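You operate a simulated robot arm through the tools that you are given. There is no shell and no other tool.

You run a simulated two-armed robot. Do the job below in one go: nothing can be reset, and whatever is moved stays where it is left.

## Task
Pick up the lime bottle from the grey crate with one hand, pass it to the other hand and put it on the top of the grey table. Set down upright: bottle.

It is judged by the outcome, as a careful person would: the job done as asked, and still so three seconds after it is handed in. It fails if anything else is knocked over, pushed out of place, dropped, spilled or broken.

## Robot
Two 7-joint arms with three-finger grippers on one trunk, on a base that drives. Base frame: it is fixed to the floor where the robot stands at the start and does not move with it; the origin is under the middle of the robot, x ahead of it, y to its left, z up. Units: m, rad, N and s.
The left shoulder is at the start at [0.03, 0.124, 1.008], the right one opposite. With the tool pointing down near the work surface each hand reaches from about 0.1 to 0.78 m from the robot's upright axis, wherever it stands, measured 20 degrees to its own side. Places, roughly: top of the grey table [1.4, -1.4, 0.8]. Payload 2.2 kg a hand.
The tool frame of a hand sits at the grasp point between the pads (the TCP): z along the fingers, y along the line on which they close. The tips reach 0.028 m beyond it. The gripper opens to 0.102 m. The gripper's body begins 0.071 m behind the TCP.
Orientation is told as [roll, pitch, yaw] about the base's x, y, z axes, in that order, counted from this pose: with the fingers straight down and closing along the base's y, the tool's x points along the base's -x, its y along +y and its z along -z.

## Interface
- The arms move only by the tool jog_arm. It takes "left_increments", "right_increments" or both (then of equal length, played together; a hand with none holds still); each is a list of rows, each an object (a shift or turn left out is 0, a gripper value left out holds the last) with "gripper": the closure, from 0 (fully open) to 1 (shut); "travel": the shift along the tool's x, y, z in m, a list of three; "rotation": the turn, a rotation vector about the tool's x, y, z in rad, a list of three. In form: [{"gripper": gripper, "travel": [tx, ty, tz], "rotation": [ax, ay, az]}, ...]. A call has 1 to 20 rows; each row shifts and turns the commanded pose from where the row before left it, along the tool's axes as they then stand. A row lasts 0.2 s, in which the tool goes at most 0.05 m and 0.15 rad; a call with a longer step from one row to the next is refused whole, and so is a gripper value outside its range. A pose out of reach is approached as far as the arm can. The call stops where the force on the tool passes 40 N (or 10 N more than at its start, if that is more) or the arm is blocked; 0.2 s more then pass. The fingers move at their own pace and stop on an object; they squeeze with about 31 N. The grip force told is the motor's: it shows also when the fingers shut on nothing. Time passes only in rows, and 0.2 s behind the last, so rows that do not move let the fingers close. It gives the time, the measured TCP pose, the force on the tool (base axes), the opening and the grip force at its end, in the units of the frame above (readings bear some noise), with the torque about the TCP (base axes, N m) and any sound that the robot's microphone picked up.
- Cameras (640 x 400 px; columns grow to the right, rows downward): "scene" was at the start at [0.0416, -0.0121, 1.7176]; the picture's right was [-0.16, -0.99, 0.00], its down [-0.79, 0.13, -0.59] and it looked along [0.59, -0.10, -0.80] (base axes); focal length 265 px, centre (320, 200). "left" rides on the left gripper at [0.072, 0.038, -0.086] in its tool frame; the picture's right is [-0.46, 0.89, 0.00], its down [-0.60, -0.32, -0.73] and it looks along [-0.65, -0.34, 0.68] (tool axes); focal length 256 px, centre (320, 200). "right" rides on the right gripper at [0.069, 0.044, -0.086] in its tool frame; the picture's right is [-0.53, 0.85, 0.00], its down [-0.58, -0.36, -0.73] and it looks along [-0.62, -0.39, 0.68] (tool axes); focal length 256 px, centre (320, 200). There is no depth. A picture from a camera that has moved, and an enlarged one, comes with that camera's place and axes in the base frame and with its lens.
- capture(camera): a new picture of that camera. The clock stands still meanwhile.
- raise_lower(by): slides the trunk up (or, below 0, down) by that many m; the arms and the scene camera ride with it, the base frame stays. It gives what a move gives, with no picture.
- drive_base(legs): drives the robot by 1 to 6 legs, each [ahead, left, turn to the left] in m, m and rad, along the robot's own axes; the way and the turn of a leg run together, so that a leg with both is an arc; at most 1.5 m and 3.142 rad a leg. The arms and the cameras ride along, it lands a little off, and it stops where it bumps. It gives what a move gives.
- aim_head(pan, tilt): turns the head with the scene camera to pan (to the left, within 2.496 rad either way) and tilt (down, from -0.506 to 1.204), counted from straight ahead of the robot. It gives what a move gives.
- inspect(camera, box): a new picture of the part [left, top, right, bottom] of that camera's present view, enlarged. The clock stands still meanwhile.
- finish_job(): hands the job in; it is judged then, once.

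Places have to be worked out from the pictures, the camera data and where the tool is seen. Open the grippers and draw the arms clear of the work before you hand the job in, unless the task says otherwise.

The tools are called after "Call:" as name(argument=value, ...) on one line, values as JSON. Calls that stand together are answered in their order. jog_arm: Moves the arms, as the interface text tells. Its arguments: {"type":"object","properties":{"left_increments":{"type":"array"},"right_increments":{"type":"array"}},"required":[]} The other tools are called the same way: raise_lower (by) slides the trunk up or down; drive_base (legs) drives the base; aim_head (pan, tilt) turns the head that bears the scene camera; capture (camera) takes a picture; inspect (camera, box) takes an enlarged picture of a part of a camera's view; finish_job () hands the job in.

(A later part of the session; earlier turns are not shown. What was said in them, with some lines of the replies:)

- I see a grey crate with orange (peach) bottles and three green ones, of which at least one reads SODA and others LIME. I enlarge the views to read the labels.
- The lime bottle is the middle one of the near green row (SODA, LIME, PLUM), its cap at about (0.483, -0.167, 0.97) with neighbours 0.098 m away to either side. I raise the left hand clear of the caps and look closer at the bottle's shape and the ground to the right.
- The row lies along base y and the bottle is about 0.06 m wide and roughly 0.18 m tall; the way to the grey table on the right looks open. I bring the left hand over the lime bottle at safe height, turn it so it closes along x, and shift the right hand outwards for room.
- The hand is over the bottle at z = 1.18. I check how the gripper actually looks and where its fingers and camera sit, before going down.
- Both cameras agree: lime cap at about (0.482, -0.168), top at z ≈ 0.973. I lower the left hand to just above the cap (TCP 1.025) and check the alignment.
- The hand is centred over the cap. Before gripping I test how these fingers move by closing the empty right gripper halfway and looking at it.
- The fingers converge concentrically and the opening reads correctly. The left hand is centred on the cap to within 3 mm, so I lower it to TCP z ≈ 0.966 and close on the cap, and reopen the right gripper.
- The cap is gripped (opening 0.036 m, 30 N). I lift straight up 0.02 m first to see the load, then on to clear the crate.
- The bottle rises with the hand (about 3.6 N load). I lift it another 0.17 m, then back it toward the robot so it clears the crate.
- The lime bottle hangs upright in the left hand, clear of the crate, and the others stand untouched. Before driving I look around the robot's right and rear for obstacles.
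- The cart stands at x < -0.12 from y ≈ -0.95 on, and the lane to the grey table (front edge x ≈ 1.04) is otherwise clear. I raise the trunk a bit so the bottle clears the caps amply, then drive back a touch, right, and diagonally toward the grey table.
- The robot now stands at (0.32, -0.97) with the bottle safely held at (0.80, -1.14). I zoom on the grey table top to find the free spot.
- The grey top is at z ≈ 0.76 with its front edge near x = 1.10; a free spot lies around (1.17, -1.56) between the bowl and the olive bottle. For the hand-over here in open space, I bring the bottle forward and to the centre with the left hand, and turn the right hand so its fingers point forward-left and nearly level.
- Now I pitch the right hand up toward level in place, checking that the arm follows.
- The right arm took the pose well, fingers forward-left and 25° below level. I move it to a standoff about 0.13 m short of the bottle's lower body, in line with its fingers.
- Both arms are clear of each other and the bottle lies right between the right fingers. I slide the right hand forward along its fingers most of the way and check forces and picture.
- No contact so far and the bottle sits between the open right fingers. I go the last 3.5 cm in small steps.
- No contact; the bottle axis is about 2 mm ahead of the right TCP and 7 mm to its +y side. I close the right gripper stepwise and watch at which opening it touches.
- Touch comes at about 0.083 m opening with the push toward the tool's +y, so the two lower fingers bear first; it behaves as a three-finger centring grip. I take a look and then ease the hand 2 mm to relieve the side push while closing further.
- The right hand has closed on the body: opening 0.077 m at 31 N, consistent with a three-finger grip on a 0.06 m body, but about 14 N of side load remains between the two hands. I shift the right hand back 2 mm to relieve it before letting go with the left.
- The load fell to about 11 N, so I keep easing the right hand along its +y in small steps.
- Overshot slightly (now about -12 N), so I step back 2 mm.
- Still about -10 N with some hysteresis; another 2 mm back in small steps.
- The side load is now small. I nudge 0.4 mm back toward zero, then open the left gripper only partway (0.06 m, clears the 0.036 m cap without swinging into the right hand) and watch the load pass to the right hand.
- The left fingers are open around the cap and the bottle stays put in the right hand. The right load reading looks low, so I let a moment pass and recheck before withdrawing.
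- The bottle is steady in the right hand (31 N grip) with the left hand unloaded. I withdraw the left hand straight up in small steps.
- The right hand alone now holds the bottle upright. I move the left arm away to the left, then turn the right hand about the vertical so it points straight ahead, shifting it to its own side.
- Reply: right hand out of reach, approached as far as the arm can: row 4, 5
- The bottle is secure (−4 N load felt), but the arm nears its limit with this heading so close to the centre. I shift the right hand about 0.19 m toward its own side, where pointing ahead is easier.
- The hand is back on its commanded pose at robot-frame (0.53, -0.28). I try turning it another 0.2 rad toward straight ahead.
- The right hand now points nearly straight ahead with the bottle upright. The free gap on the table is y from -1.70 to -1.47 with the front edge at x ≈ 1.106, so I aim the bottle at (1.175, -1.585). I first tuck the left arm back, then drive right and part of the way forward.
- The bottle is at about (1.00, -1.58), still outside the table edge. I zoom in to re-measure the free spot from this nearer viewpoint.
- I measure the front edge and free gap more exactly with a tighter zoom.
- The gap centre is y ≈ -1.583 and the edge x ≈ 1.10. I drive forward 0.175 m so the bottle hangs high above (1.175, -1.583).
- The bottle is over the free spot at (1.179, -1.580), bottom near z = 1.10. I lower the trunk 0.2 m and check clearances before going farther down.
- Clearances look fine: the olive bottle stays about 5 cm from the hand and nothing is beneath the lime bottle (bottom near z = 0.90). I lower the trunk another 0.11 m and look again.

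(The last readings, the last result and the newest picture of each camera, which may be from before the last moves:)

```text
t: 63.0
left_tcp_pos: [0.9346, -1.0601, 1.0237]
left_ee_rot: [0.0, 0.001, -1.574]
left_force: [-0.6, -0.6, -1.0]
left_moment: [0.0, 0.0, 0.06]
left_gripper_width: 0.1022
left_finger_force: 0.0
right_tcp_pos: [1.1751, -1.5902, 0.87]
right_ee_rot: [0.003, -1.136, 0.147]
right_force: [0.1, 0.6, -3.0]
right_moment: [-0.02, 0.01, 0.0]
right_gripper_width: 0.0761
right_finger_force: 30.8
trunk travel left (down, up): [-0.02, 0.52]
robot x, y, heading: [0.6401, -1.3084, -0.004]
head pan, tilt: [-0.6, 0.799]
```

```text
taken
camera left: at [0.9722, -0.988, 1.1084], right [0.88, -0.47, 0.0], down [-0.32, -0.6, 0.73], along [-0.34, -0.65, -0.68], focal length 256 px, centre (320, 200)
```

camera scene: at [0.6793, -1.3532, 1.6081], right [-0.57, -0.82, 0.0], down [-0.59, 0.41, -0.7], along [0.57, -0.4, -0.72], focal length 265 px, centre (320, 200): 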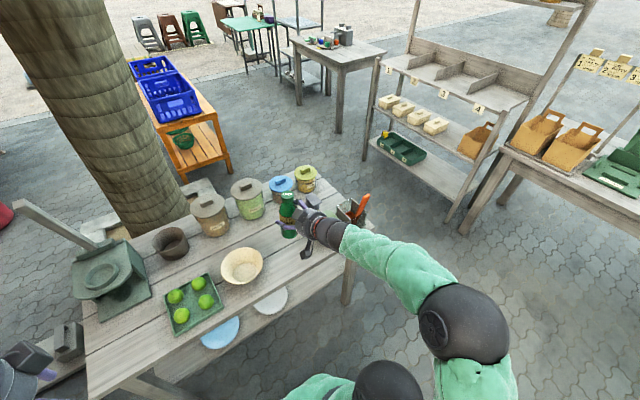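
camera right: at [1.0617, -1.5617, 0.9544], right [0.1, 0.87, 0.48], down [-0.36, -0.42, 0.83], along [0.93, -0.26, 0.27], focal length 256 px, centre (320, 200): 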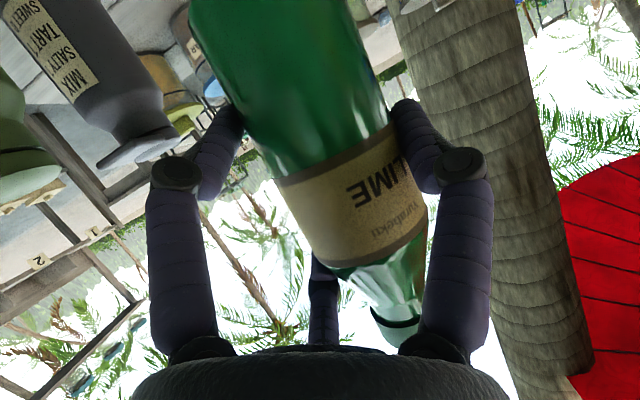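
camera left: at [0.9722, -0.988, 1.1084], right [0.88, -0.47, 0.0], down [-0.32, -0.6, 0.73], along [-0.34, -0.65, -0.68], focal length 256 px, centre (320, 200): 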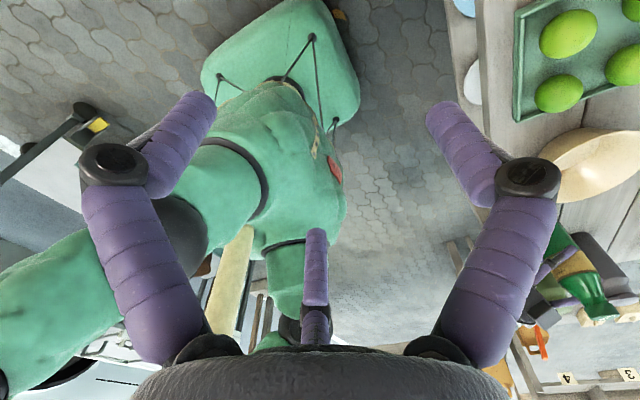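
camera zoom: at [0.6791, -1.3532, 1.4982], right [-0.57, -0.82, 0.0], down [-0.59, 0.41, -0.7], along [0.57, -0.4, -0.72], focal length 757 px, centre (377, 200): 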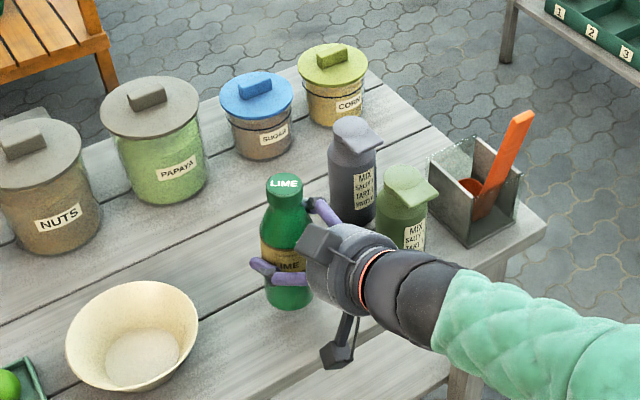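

The bottom should be near z = 0.79, about 3 to 4 cm above the table. I lower 0.02 m with the arm, then feel for the table in small steps.

Call:
jog_arm(right_increments=[{"travel": [0.0091, 0, 0.0042]}, {"travel": [0.0091, 0, 0.0042]}, {}])

Call:
inspect(camera="scene", box=[240, 170, 340, 240])

```text
t: 63.8
left_tcp_pos: [0.9354, -1.0606, 1.0228]
left_ee_rot: [0.001, 0.001, -1.575]
left_force: [-0.6, 0.8, -0.4]
left_moment: [-0.01, 0.02, 0.02]
left_gripper_width: 0.102
left_finger_force: 0.0
right_tcp_pos: [1.1767, -1.5904, 0.8514]
right_ee_rot: [-0.001, -1.136, 0.145]
right_force: [0.7, 0.4, -3.2]
right_moment: [-0.04, 0.0, -0.04]
right_gripper_width: 0.0759
right_finger_force: 31.2
trunk travel left (down, up): [-0.02, 0.52]
robot x, y, heading: [0.6485, -1.3069, -0.011]
head pan, tilt: [-0.6, 0.799]
```

```text
5.71 times, centred on (290, 205) of scene
camera zoom: at [0.6792, -1.3532, 1.4981], right [-0.57, -0.82, 0.0], down [-0.59, 0.41, -0.7], along [0.57, -0.4, -0.72], focal length 1515 px, centre (491, 171)
```

zoom: 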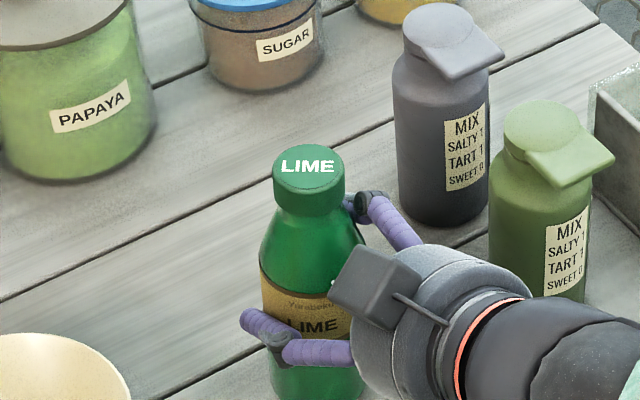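

No contact yet (load still -3 N). I continue down in 4 mm steps.

Call:
jog_arm(right_increments=[{"travel": [0.00363, 0, 0.00169]}, {"travel": [0.00363, 0, 0.00169]}, {}])

Call:
jog_arm(right_increments=[{"travel": [0.00272, 0, 0.00127]}, {"travel": [0.00272, 0, 0.00127]}, {}])

```text
t: 64.6
left_tcp_pos: [0.9349, -1.0598, 1.0229]
left_ee_rot: [0.001, 0.0, -1.574]
left_force: [0.1, -0.1, 0.3]
left_moment: [0.01, 0.0, -0.04]
left_gripper_width: 0.1021
left_finger_force: 0.0
right_tcp_pos: [1.1753, -1.5886, 0.8413]
right_ee_rot: [0.0, -1.139, 0.146]
right_force: [0.2, 0.1, -2.8]
right_moment: [-0.03, 0.03, 0.01]
right_gripper_width: 0.0762
right_finger_force: 30.7
trunk travel left (down, up): [-0.02, 0.52]
robot x, y, heading: [0.6438, -1.3074, -0.002]
head pan, tilt: [-0.6, 0.799]
```

```text
t: 65.4
left_tcp_pos: [0.9341, -1.0592, 1.0223]
left_ee_rot: [0.001, -0.001, -1.575]
left_force: [-0.9, -0.6, 0.5]
left_moment: [0.0, 0.02, -0.03]
left_gripper_width: 0.102
left_finger_force: 0.0
right_tcp_pos: [1.177, -1.5892, 0.84]
right_ee_rot: [-0.005, -1.143, 0.151]
right_force: [0.4, 1.7, 13.1]
right_moment: [0.06, 0.02, -0.05]
right_gripper_width: 0.0761
right_finger_force: 31.1
trunk travel left (down, up): [-0.02, 0.52]
robot x, y, heading: [0.645, -1.3059, 0.0]
head pan, tilt: [-0.6, 0.799]
```

Contact: the force turned to +13 N at TCP z = 0.840, so the bottle stands on the table. I relax 2 mm to take out the press and check that it is upright.

Call:
jog_arm(right_increments=[{"travel": [-0.0018, 0, -0.0008]}, {}, {}])

Call:
inspect(camera="scene", box=[230, 160, 350, 250])

Call:
inspect(camera="left", box=[480, 180, 640, 340])

Call:
capture(camera="right")

```text
t: 66.2
left_tcp_pos: [0.9348, -1.0588, 1.0228]
left_ee_rot: [0.0, -0.001, -1.573]
left_force: [0.7, 1.6, -0.4]
left_moment: [-0.01, -0.04, 0.02]
left_gripper_width: 0.1021
left_finger_force: 0.0
right_tcp_pos: [1.1758, -1.5892, 0.8404]
right_ee_rot: [-0.004, -1.139, 0.151]
right_force: [5.5, -2.0, 14.6]
right_moment: [-0.35, -0.49, 0.1]
right_gripper_width: 0.076
right_finger_force: 31.0
trunk travel left (down, up): [-0.02, 0.52]
robot x, y, heading: [0.6441, -1.307, -0.0]
head pan, tilt: [-0.6, 0.799]
```

```text
4.44 times, centred on (290, 205) of scene
camera zoom: at [0.6786, -1.3527, 1.4982], right [-0.57, -0.82, 0.0], down [-0.59, 0.41, -0.7], along [0.57, -0.4, -0.72], focal length 1178 px, centre (453, 178)
```

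zoom: 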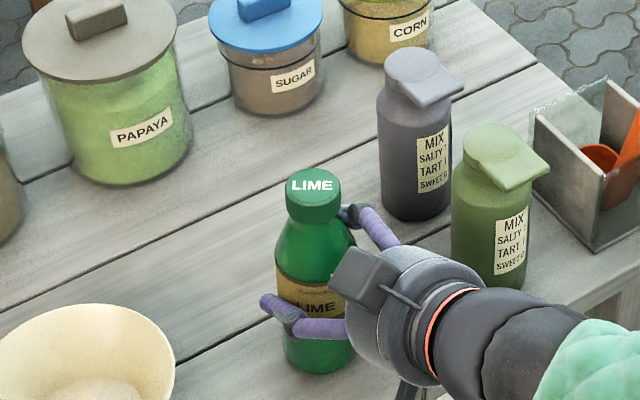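

```text
2.50 times, centred on (560, 260) of left
camera zoom: at [0.9718, -0.9876, 1.1082], right [0.88, -0.47, 0.0], down [-0.32, -0.6, 0.73], along [-0.34, -0.65, -0.68], focal length 640 px, centre (-280, 50)
```

zoom: 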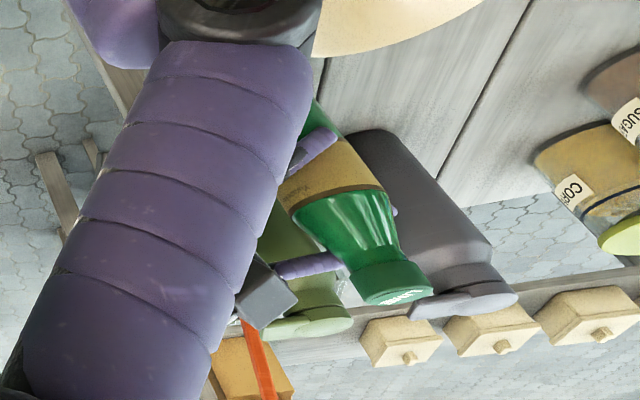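

```text
taken
camera right: at [1.0623, -1.5616, 0.8137], right [0.1, 0.87, 0.48], down [-0.36, -0.42, 0.83], along [0.93, -0.26, 0.28], focal length 256 px, centre (320, 200)
```

right: 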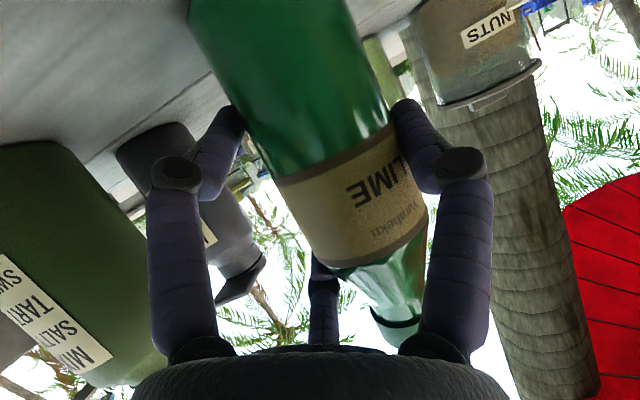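

Still about 15 N of press, so I ease up another 1.5 mm.

Call:
jog_arm(right_increments=[{"travel": [-0.0014, 0, -0.0006]}, {}, {}])

```text
t: 67.0
left_tcp_pos: [0.9337, -1.0592, 1.0234]
left_ee_rot: [0.001, 0.0, -1.576]
left_force: [-0.6, -0.4, -0.4]
left_moment: [-0.02, 0.04, 0.0]
left_gripper_width: 0.1022
left_finger_force: 0.0
right_tcp_pos: [1.1752, -1.5883, 0.8406]
right_ee_rot: [0.0, -1.137, 0.148]
right_force: [3.7, -3.4, 10.8]
right_moment: [-0.43, -0.34, 0.01]
right_gripper_width: 0.0762
right_finger_force: 30.5
trunk travel left (down, up): [-0.02, 0.52]
robot x, y, heading: [0.6446, -1.3035, -0.003]
head pan, tilt: [-0.6, 0.799]
```

Falling to 11 N; another 1.5 mm up.

Call:
jog_arm(right_increments=[{"travel": [-0.0014, 0, -0.0006]}, {}, {}])

```text
t: 67.8
left_tcp_pos: [0.9342, -1.0599, 1.0223]
left_ee_rot: [0.0, -0.001, -1.574]
left_force: [0.6, -0.1, 0.1]
left_moment: [0.01, 0.0, 0.0]
left_gripper_width: 0.102
left_finger_force: 0.0
right_tcp_pos: [1.1735, -1.5889, 0.8394]
right_ee_rot: [0.005, -1.133, 0.145]
right_force: [-1.3, -2.9, 3.5]
right_moment: [-0.3, 0.08, -0.06]
right_gripper_width: 0.0762
right_finger_force: 30.7
trunk travel left (down, up): [-0.02, 0.52]
robot x, y, heading: [0.6438, -1.3073, -0.004]
head pan, tilt: [-0.6, 0.799]
```

Only about 3 N of light contact remains, so the bottle stands freely. I open the right gripper gently.

Call:
jog_arm(right_increments=[{"gripper": 0.22}, {"gripper": 0.18}, {"gripper": 0.1}, {"gripper": 0}, {"gripper": 0}, {"gripper": 0}])

Call:
inspect(camera="scene", box=[230, 160, 350, 250])

Call:
capture(camera="right")

```text
t: 69.2
left_tcp_pos: [0.9355, -1.0604, 1.0231]
left_ee_rot: [0.001, -0.001, -1.574]
left_force: [0.1, -0.8, -0.2]
left_moment: [-0.02, -0.01, -0.02]
left_gripper_width: 0.1017
left_finger_force: 0.1
right_tcp_pos: [1.1743, -1.5899, 0.8407]
right_ee_rot: [0.0, -1.136, 0.146]
right_force: [0.0, 0.2, -0.2]
right_moment: [0.01, -0.02, 0.03]
right_gripper_width: 0.1019
right_finger_force: 0.0
trunk travel left (down, up): [-0.02, 0.52]
robot x, y, heading: [0.6448, -1.3055, -0.005]
head pan, tilt: [-0.6, 0.799]
```

```text
4.44 times, centred on (290, 205) of scene
camera zoom: at [0.679, -1.3531, 1.4981], right [-0.57, -0.82, 0.0], down [-0.59, 0.41, -0.7], along [0.57, -0.4, -0.72], focal length 1178 px, centre (453, 178)
```

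zoom: 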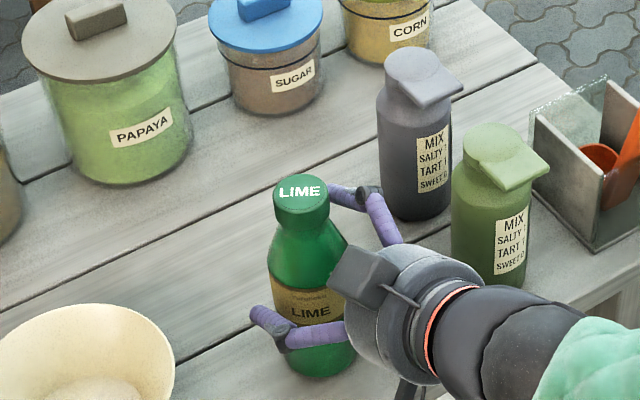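

```text
taken
camera right: at [1.0623, -1.5613, 0.8155], right [0.1, 0.87, 0.48], down [-0.36, -0.42, 0.83], along [0.93, -0.26, 0.27], focal length 256 px, centre (320, 200)
```

right: 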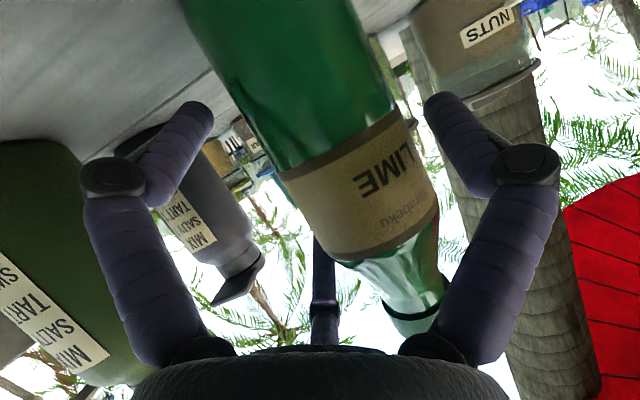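

Released: the bottle settled upright, standing at about (1.173, -1.573), with no force on the hand. It sits nearer the hand's +y finger, so I shift the hand 4 mm that way to centre, then draw it straight back along its fingers.

Call:
jog_arm(right_increments=[{"travel": [0, 0.002, 0]}, {"travel": [0, 0.002, 0]}, {"travel": [0, 0, -0.01]}, {"travel": [0, 0, -0.01]}])

Call:
capture(camera="right")

Call:
inspect(camera="scene", box=[230, 160, 350, 250])

```text
t: 70.2
left_tcp_pos: [0.9354, -1.0603, 1.024]
left_ee_rot: [0.001, -0.001, -1.574]
left_force: [-0.9, -0.3, 0.4]
left_moment: [-0.01, 0.0, -0.01]
left_gripper_width: 0.1022
left_finger_force: 0.1
right_tcp_pos: [1.1548, -1.5884, 0.8495]
right_ee_rot: [-0.001, -1.137, 0.147]
right_force: [-0.8, -1.0, 0.5]
right_moment: [-0.01, 0.01, -0.01]
right_gripper_width: 0.102
right_finger_force: 0.0
trunk travel left (down, up): [-0.02, 0.52]
robot x, y, heading: [0.6399, -1.3078, -0.008]
head pan, tilt: [-0.6, 0.799]
```

```text
taken
camera right: at [1.0428, -1.5604, 0.824], right [0.1, 0.87, 0.48], down [-0.36, -0.42, 0.83], along [0.93, -0.26, 0.27], focal length 256 px, centre (320, 200)
```

right: 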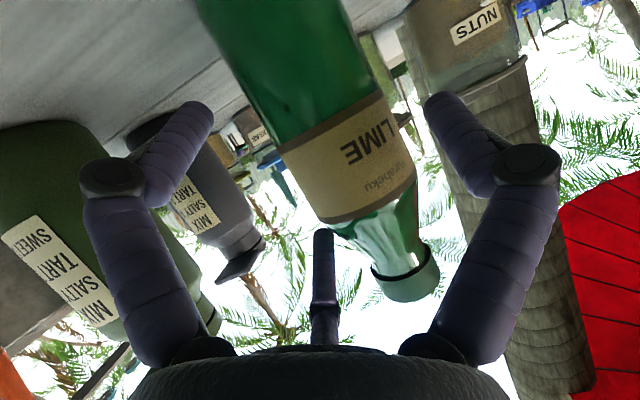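

```text
4.44 times, centred on (290, 205) of scene
camera zoom: at [0.6788, -1.353, 1.4981], right [-0.57, -0.82, 0.0], down [-0.59, 0.41, -0.7], along [0.57, -0.4, -0.72], focal length 1178 px, centre (453, 178)
```

zoom: 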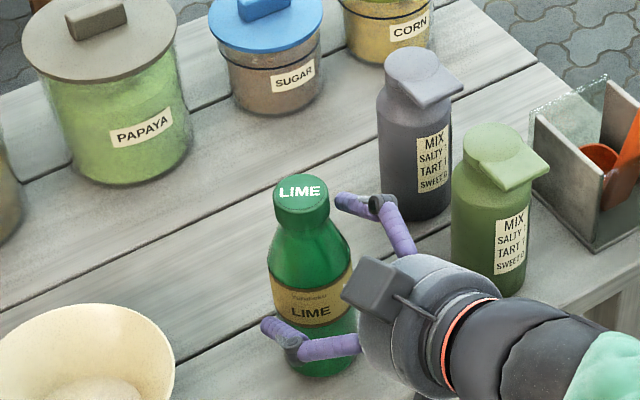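

The bottle stays still and upright while the hand slides back without contact. I continue retracting well clear of the table.

Call:
jog_arm(right_increments=[{"travel": [0, 0, -0.02]}, {"travel": [0, 0, -0.03]}, {"travel": [0, 0, -0.03]}, {"travel": [0, 0, -0.03]}, {"travel": [0, 0, -0.02]}])

Call:
capture(camera="scene")

Call:
capture(camera="right")

```text
t: 71.4
left_tcp_pos: [0.935, -1.0601, 1.023]
left_ee_rot: [0.001, 0.0, -1.574]
left_force: [0.7, -0.3, 0.5]
left_moment: [-0.03, 0.04, -0.01]
left_gripper_width: 0.1019
left_finger_force: 0.1
right_tcp_pos: [1.0392, -1.6035, 0.905]
right_ee_rot: [0.003, -1.136, 0.146]
right_force: [0.1, -0.2, 0.4]
right_moment: [-0.01, -0.01, 0.01]
right_gripper_width: 0.1017
right_finger_force: 0.0
trunk travel left (down, up): [-0.02, 0.52]
robot x, y, heading: [0.6419, -1.3092, 0.001]
head pan, tilt: [-0.6, 0.799]
```

```text
taken
camera scene: at [0.6788, -1.3529, 1.4981], right [-0.57, -0.82, 0.0], down [-0.59, 0.41, -0.7], along [0.57, -0.4, -0.72], focal length 265 px, centre (320, 200)
```

scene: 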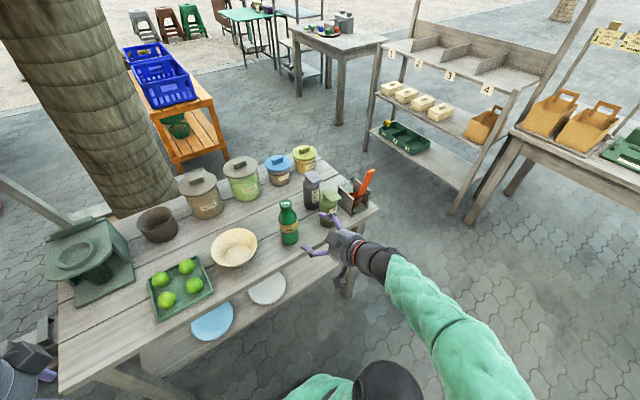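

```text
taken
camera right: at [0.9258, -1.5774, 0.8799], right [0.1, 0.87, 0.49], down [-0.36, -0.42, 0.83], along [0.93, -0.26, 0.27], focal length 256 px, centre (320, 200)
```

right: 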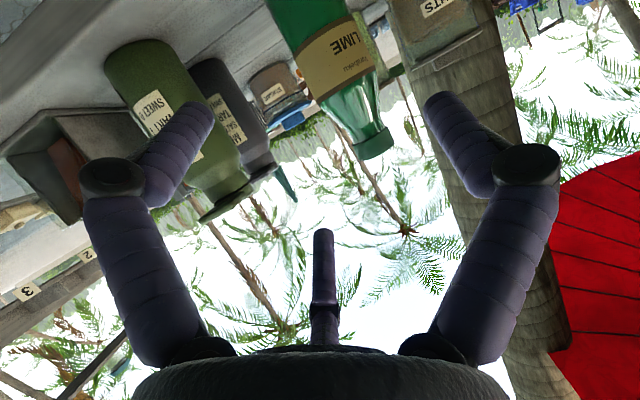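

The lime bottle stands upright on the grey table with everything else in place. I back the base 0.2 m so both arms are well clear, and take a final look.

Call:
drive_base(legs=[[-0.2, 0, 0]])

Call:
capture(camera="scene")

Call:
inspect(camera="scene", box=[200, 90, 420, 240])

Call:
aim_head(pan=0.75, tilt=0.6)

Call:
capture(camera="scene")

```text
t: 73.0
left_tcp_pos: [0.7327, -1.0588, 1.0234]
left_ee_rot: [0.0, -0.001, -1.573]
left_force: [-0.9, 0.3, -0.1]
left_moment: [0.0, -0.02, -0.01]
left_gripper_width: 0.1023
left_finger_force: 0.1
right_tcp_pos: [0.8382, -1.6034, 0.9063]
right_ee_rot: [0.001, -1.136, 0.147]
right_force: [-0.9, 0.5, 0.7]
right_moment: [0.0, 0.03, 0.0]
right_gripper_width: 0.1022
right_finger_force: 0.1
trunk travel left (down, up): [-0.02, 0.52]
robot x, y, heading: [0.4423, -1.3066, -0.001]
head pan, tilt: [-0.6, 0.799]
```

```text
taken
camera scene: at [0.4771, -1.3524, 1.4981], right [-0.57, -0.82, 0.0], down [-0.59, 0.41, -0.7], along [0.57, -0.39, -0.72], focal length 265 px, centre (320, 200)
```

scene: 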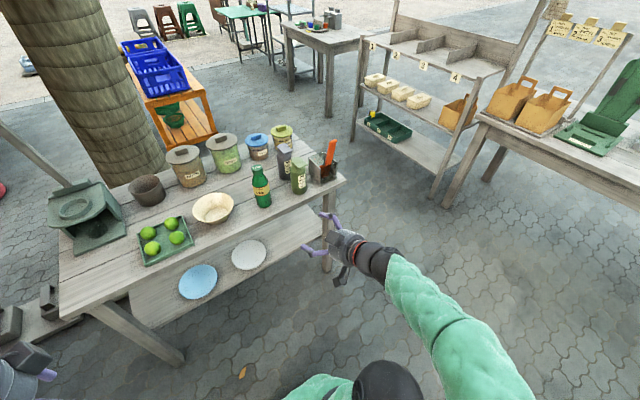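

```text
2.67 times, centred on (310, 165) of scene
camera zoom: at [0.4771, -1.3524, 1.4981], right [-0.57, -0.82, 0.0], down [-0.59, 0.41, -0.7], along [0.57, -0.39, -0.72], focal length 707 px, centre (347, 293)
```

zoom: 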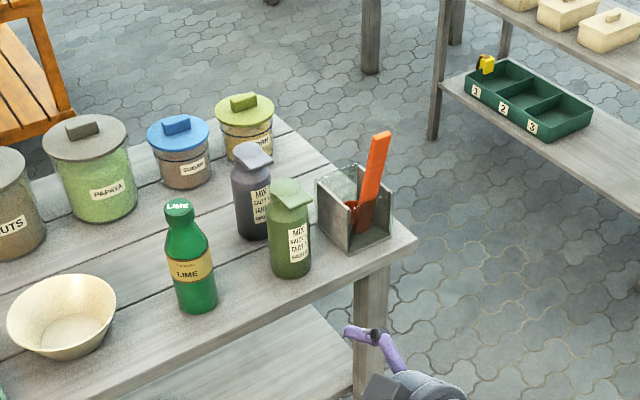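

```text
t: 74.5
left_tcp_pos: [0.7329, -1.058, 1.0239]
left_ee_rot: [-0.002, 0.0, -1.574]
left_force: [-0.7, 1.0, -0.3]
left_moment: [-0.01, 0.01, -0.03]
left_gripper_width: 0.1022
left_finger_force: 0.1
right_tcp_pos: [0.8386, -1.6026, 0.9064]
right_ee_rot: [0.002, -1.135, 0.149]
right_force: [-0.9, 0.1, 0.1]
right_moment: [0.01, 0.01, 0.02]
right_gripper_width: 0.1019
right_finger_force: 0.1
trunk travel left (down, up): [-0.02, 0.52]
robot x, y, heading: [0.4435, -1.3067, -0.001]
head pan, tilt: [0.75, 0.6]
```

```text
taken
camera scene: at [0.4762, -1.2466, 1.515], right [0.68, -0.73, 0.0], down [-0.41, -0.38, -0.82], along [0.6, 0.56, -0.57], focal length 265 px, centre (320, 200)
```

scene: 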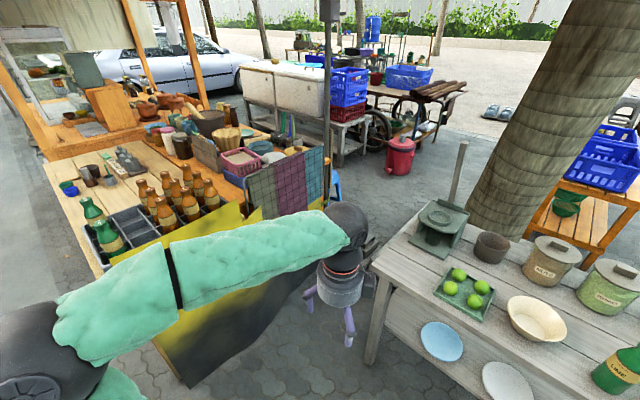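

The lime bottle stands upright on the grey table. The crate with the soda, plum and peach bottles is undisturbed, nothing else has moved, and both grippers are open and clear, so I hand the job in.

Call:
finish_job()

```text
The job is handed in.
```

The lime bottle is standing upright on top of the grey table, between the bowl and the olive bottle. I've handed the job in.

- **Pick-up:** The left hand lifted it by the cap from the middle of the near row. The soda, plum and peach bottles stayed in place.
- **Pass:** The left hand passed it to the right hand in open space, short of the grey table.
- **Placing:** It was about 3° off vertical in the right hand and settled upright when released. It stayed standing as the hand backed away.

In the final pictures nothing else had been knocked over or moved. Both grippers are open, and the robot has backed 0.2 m away from the table.
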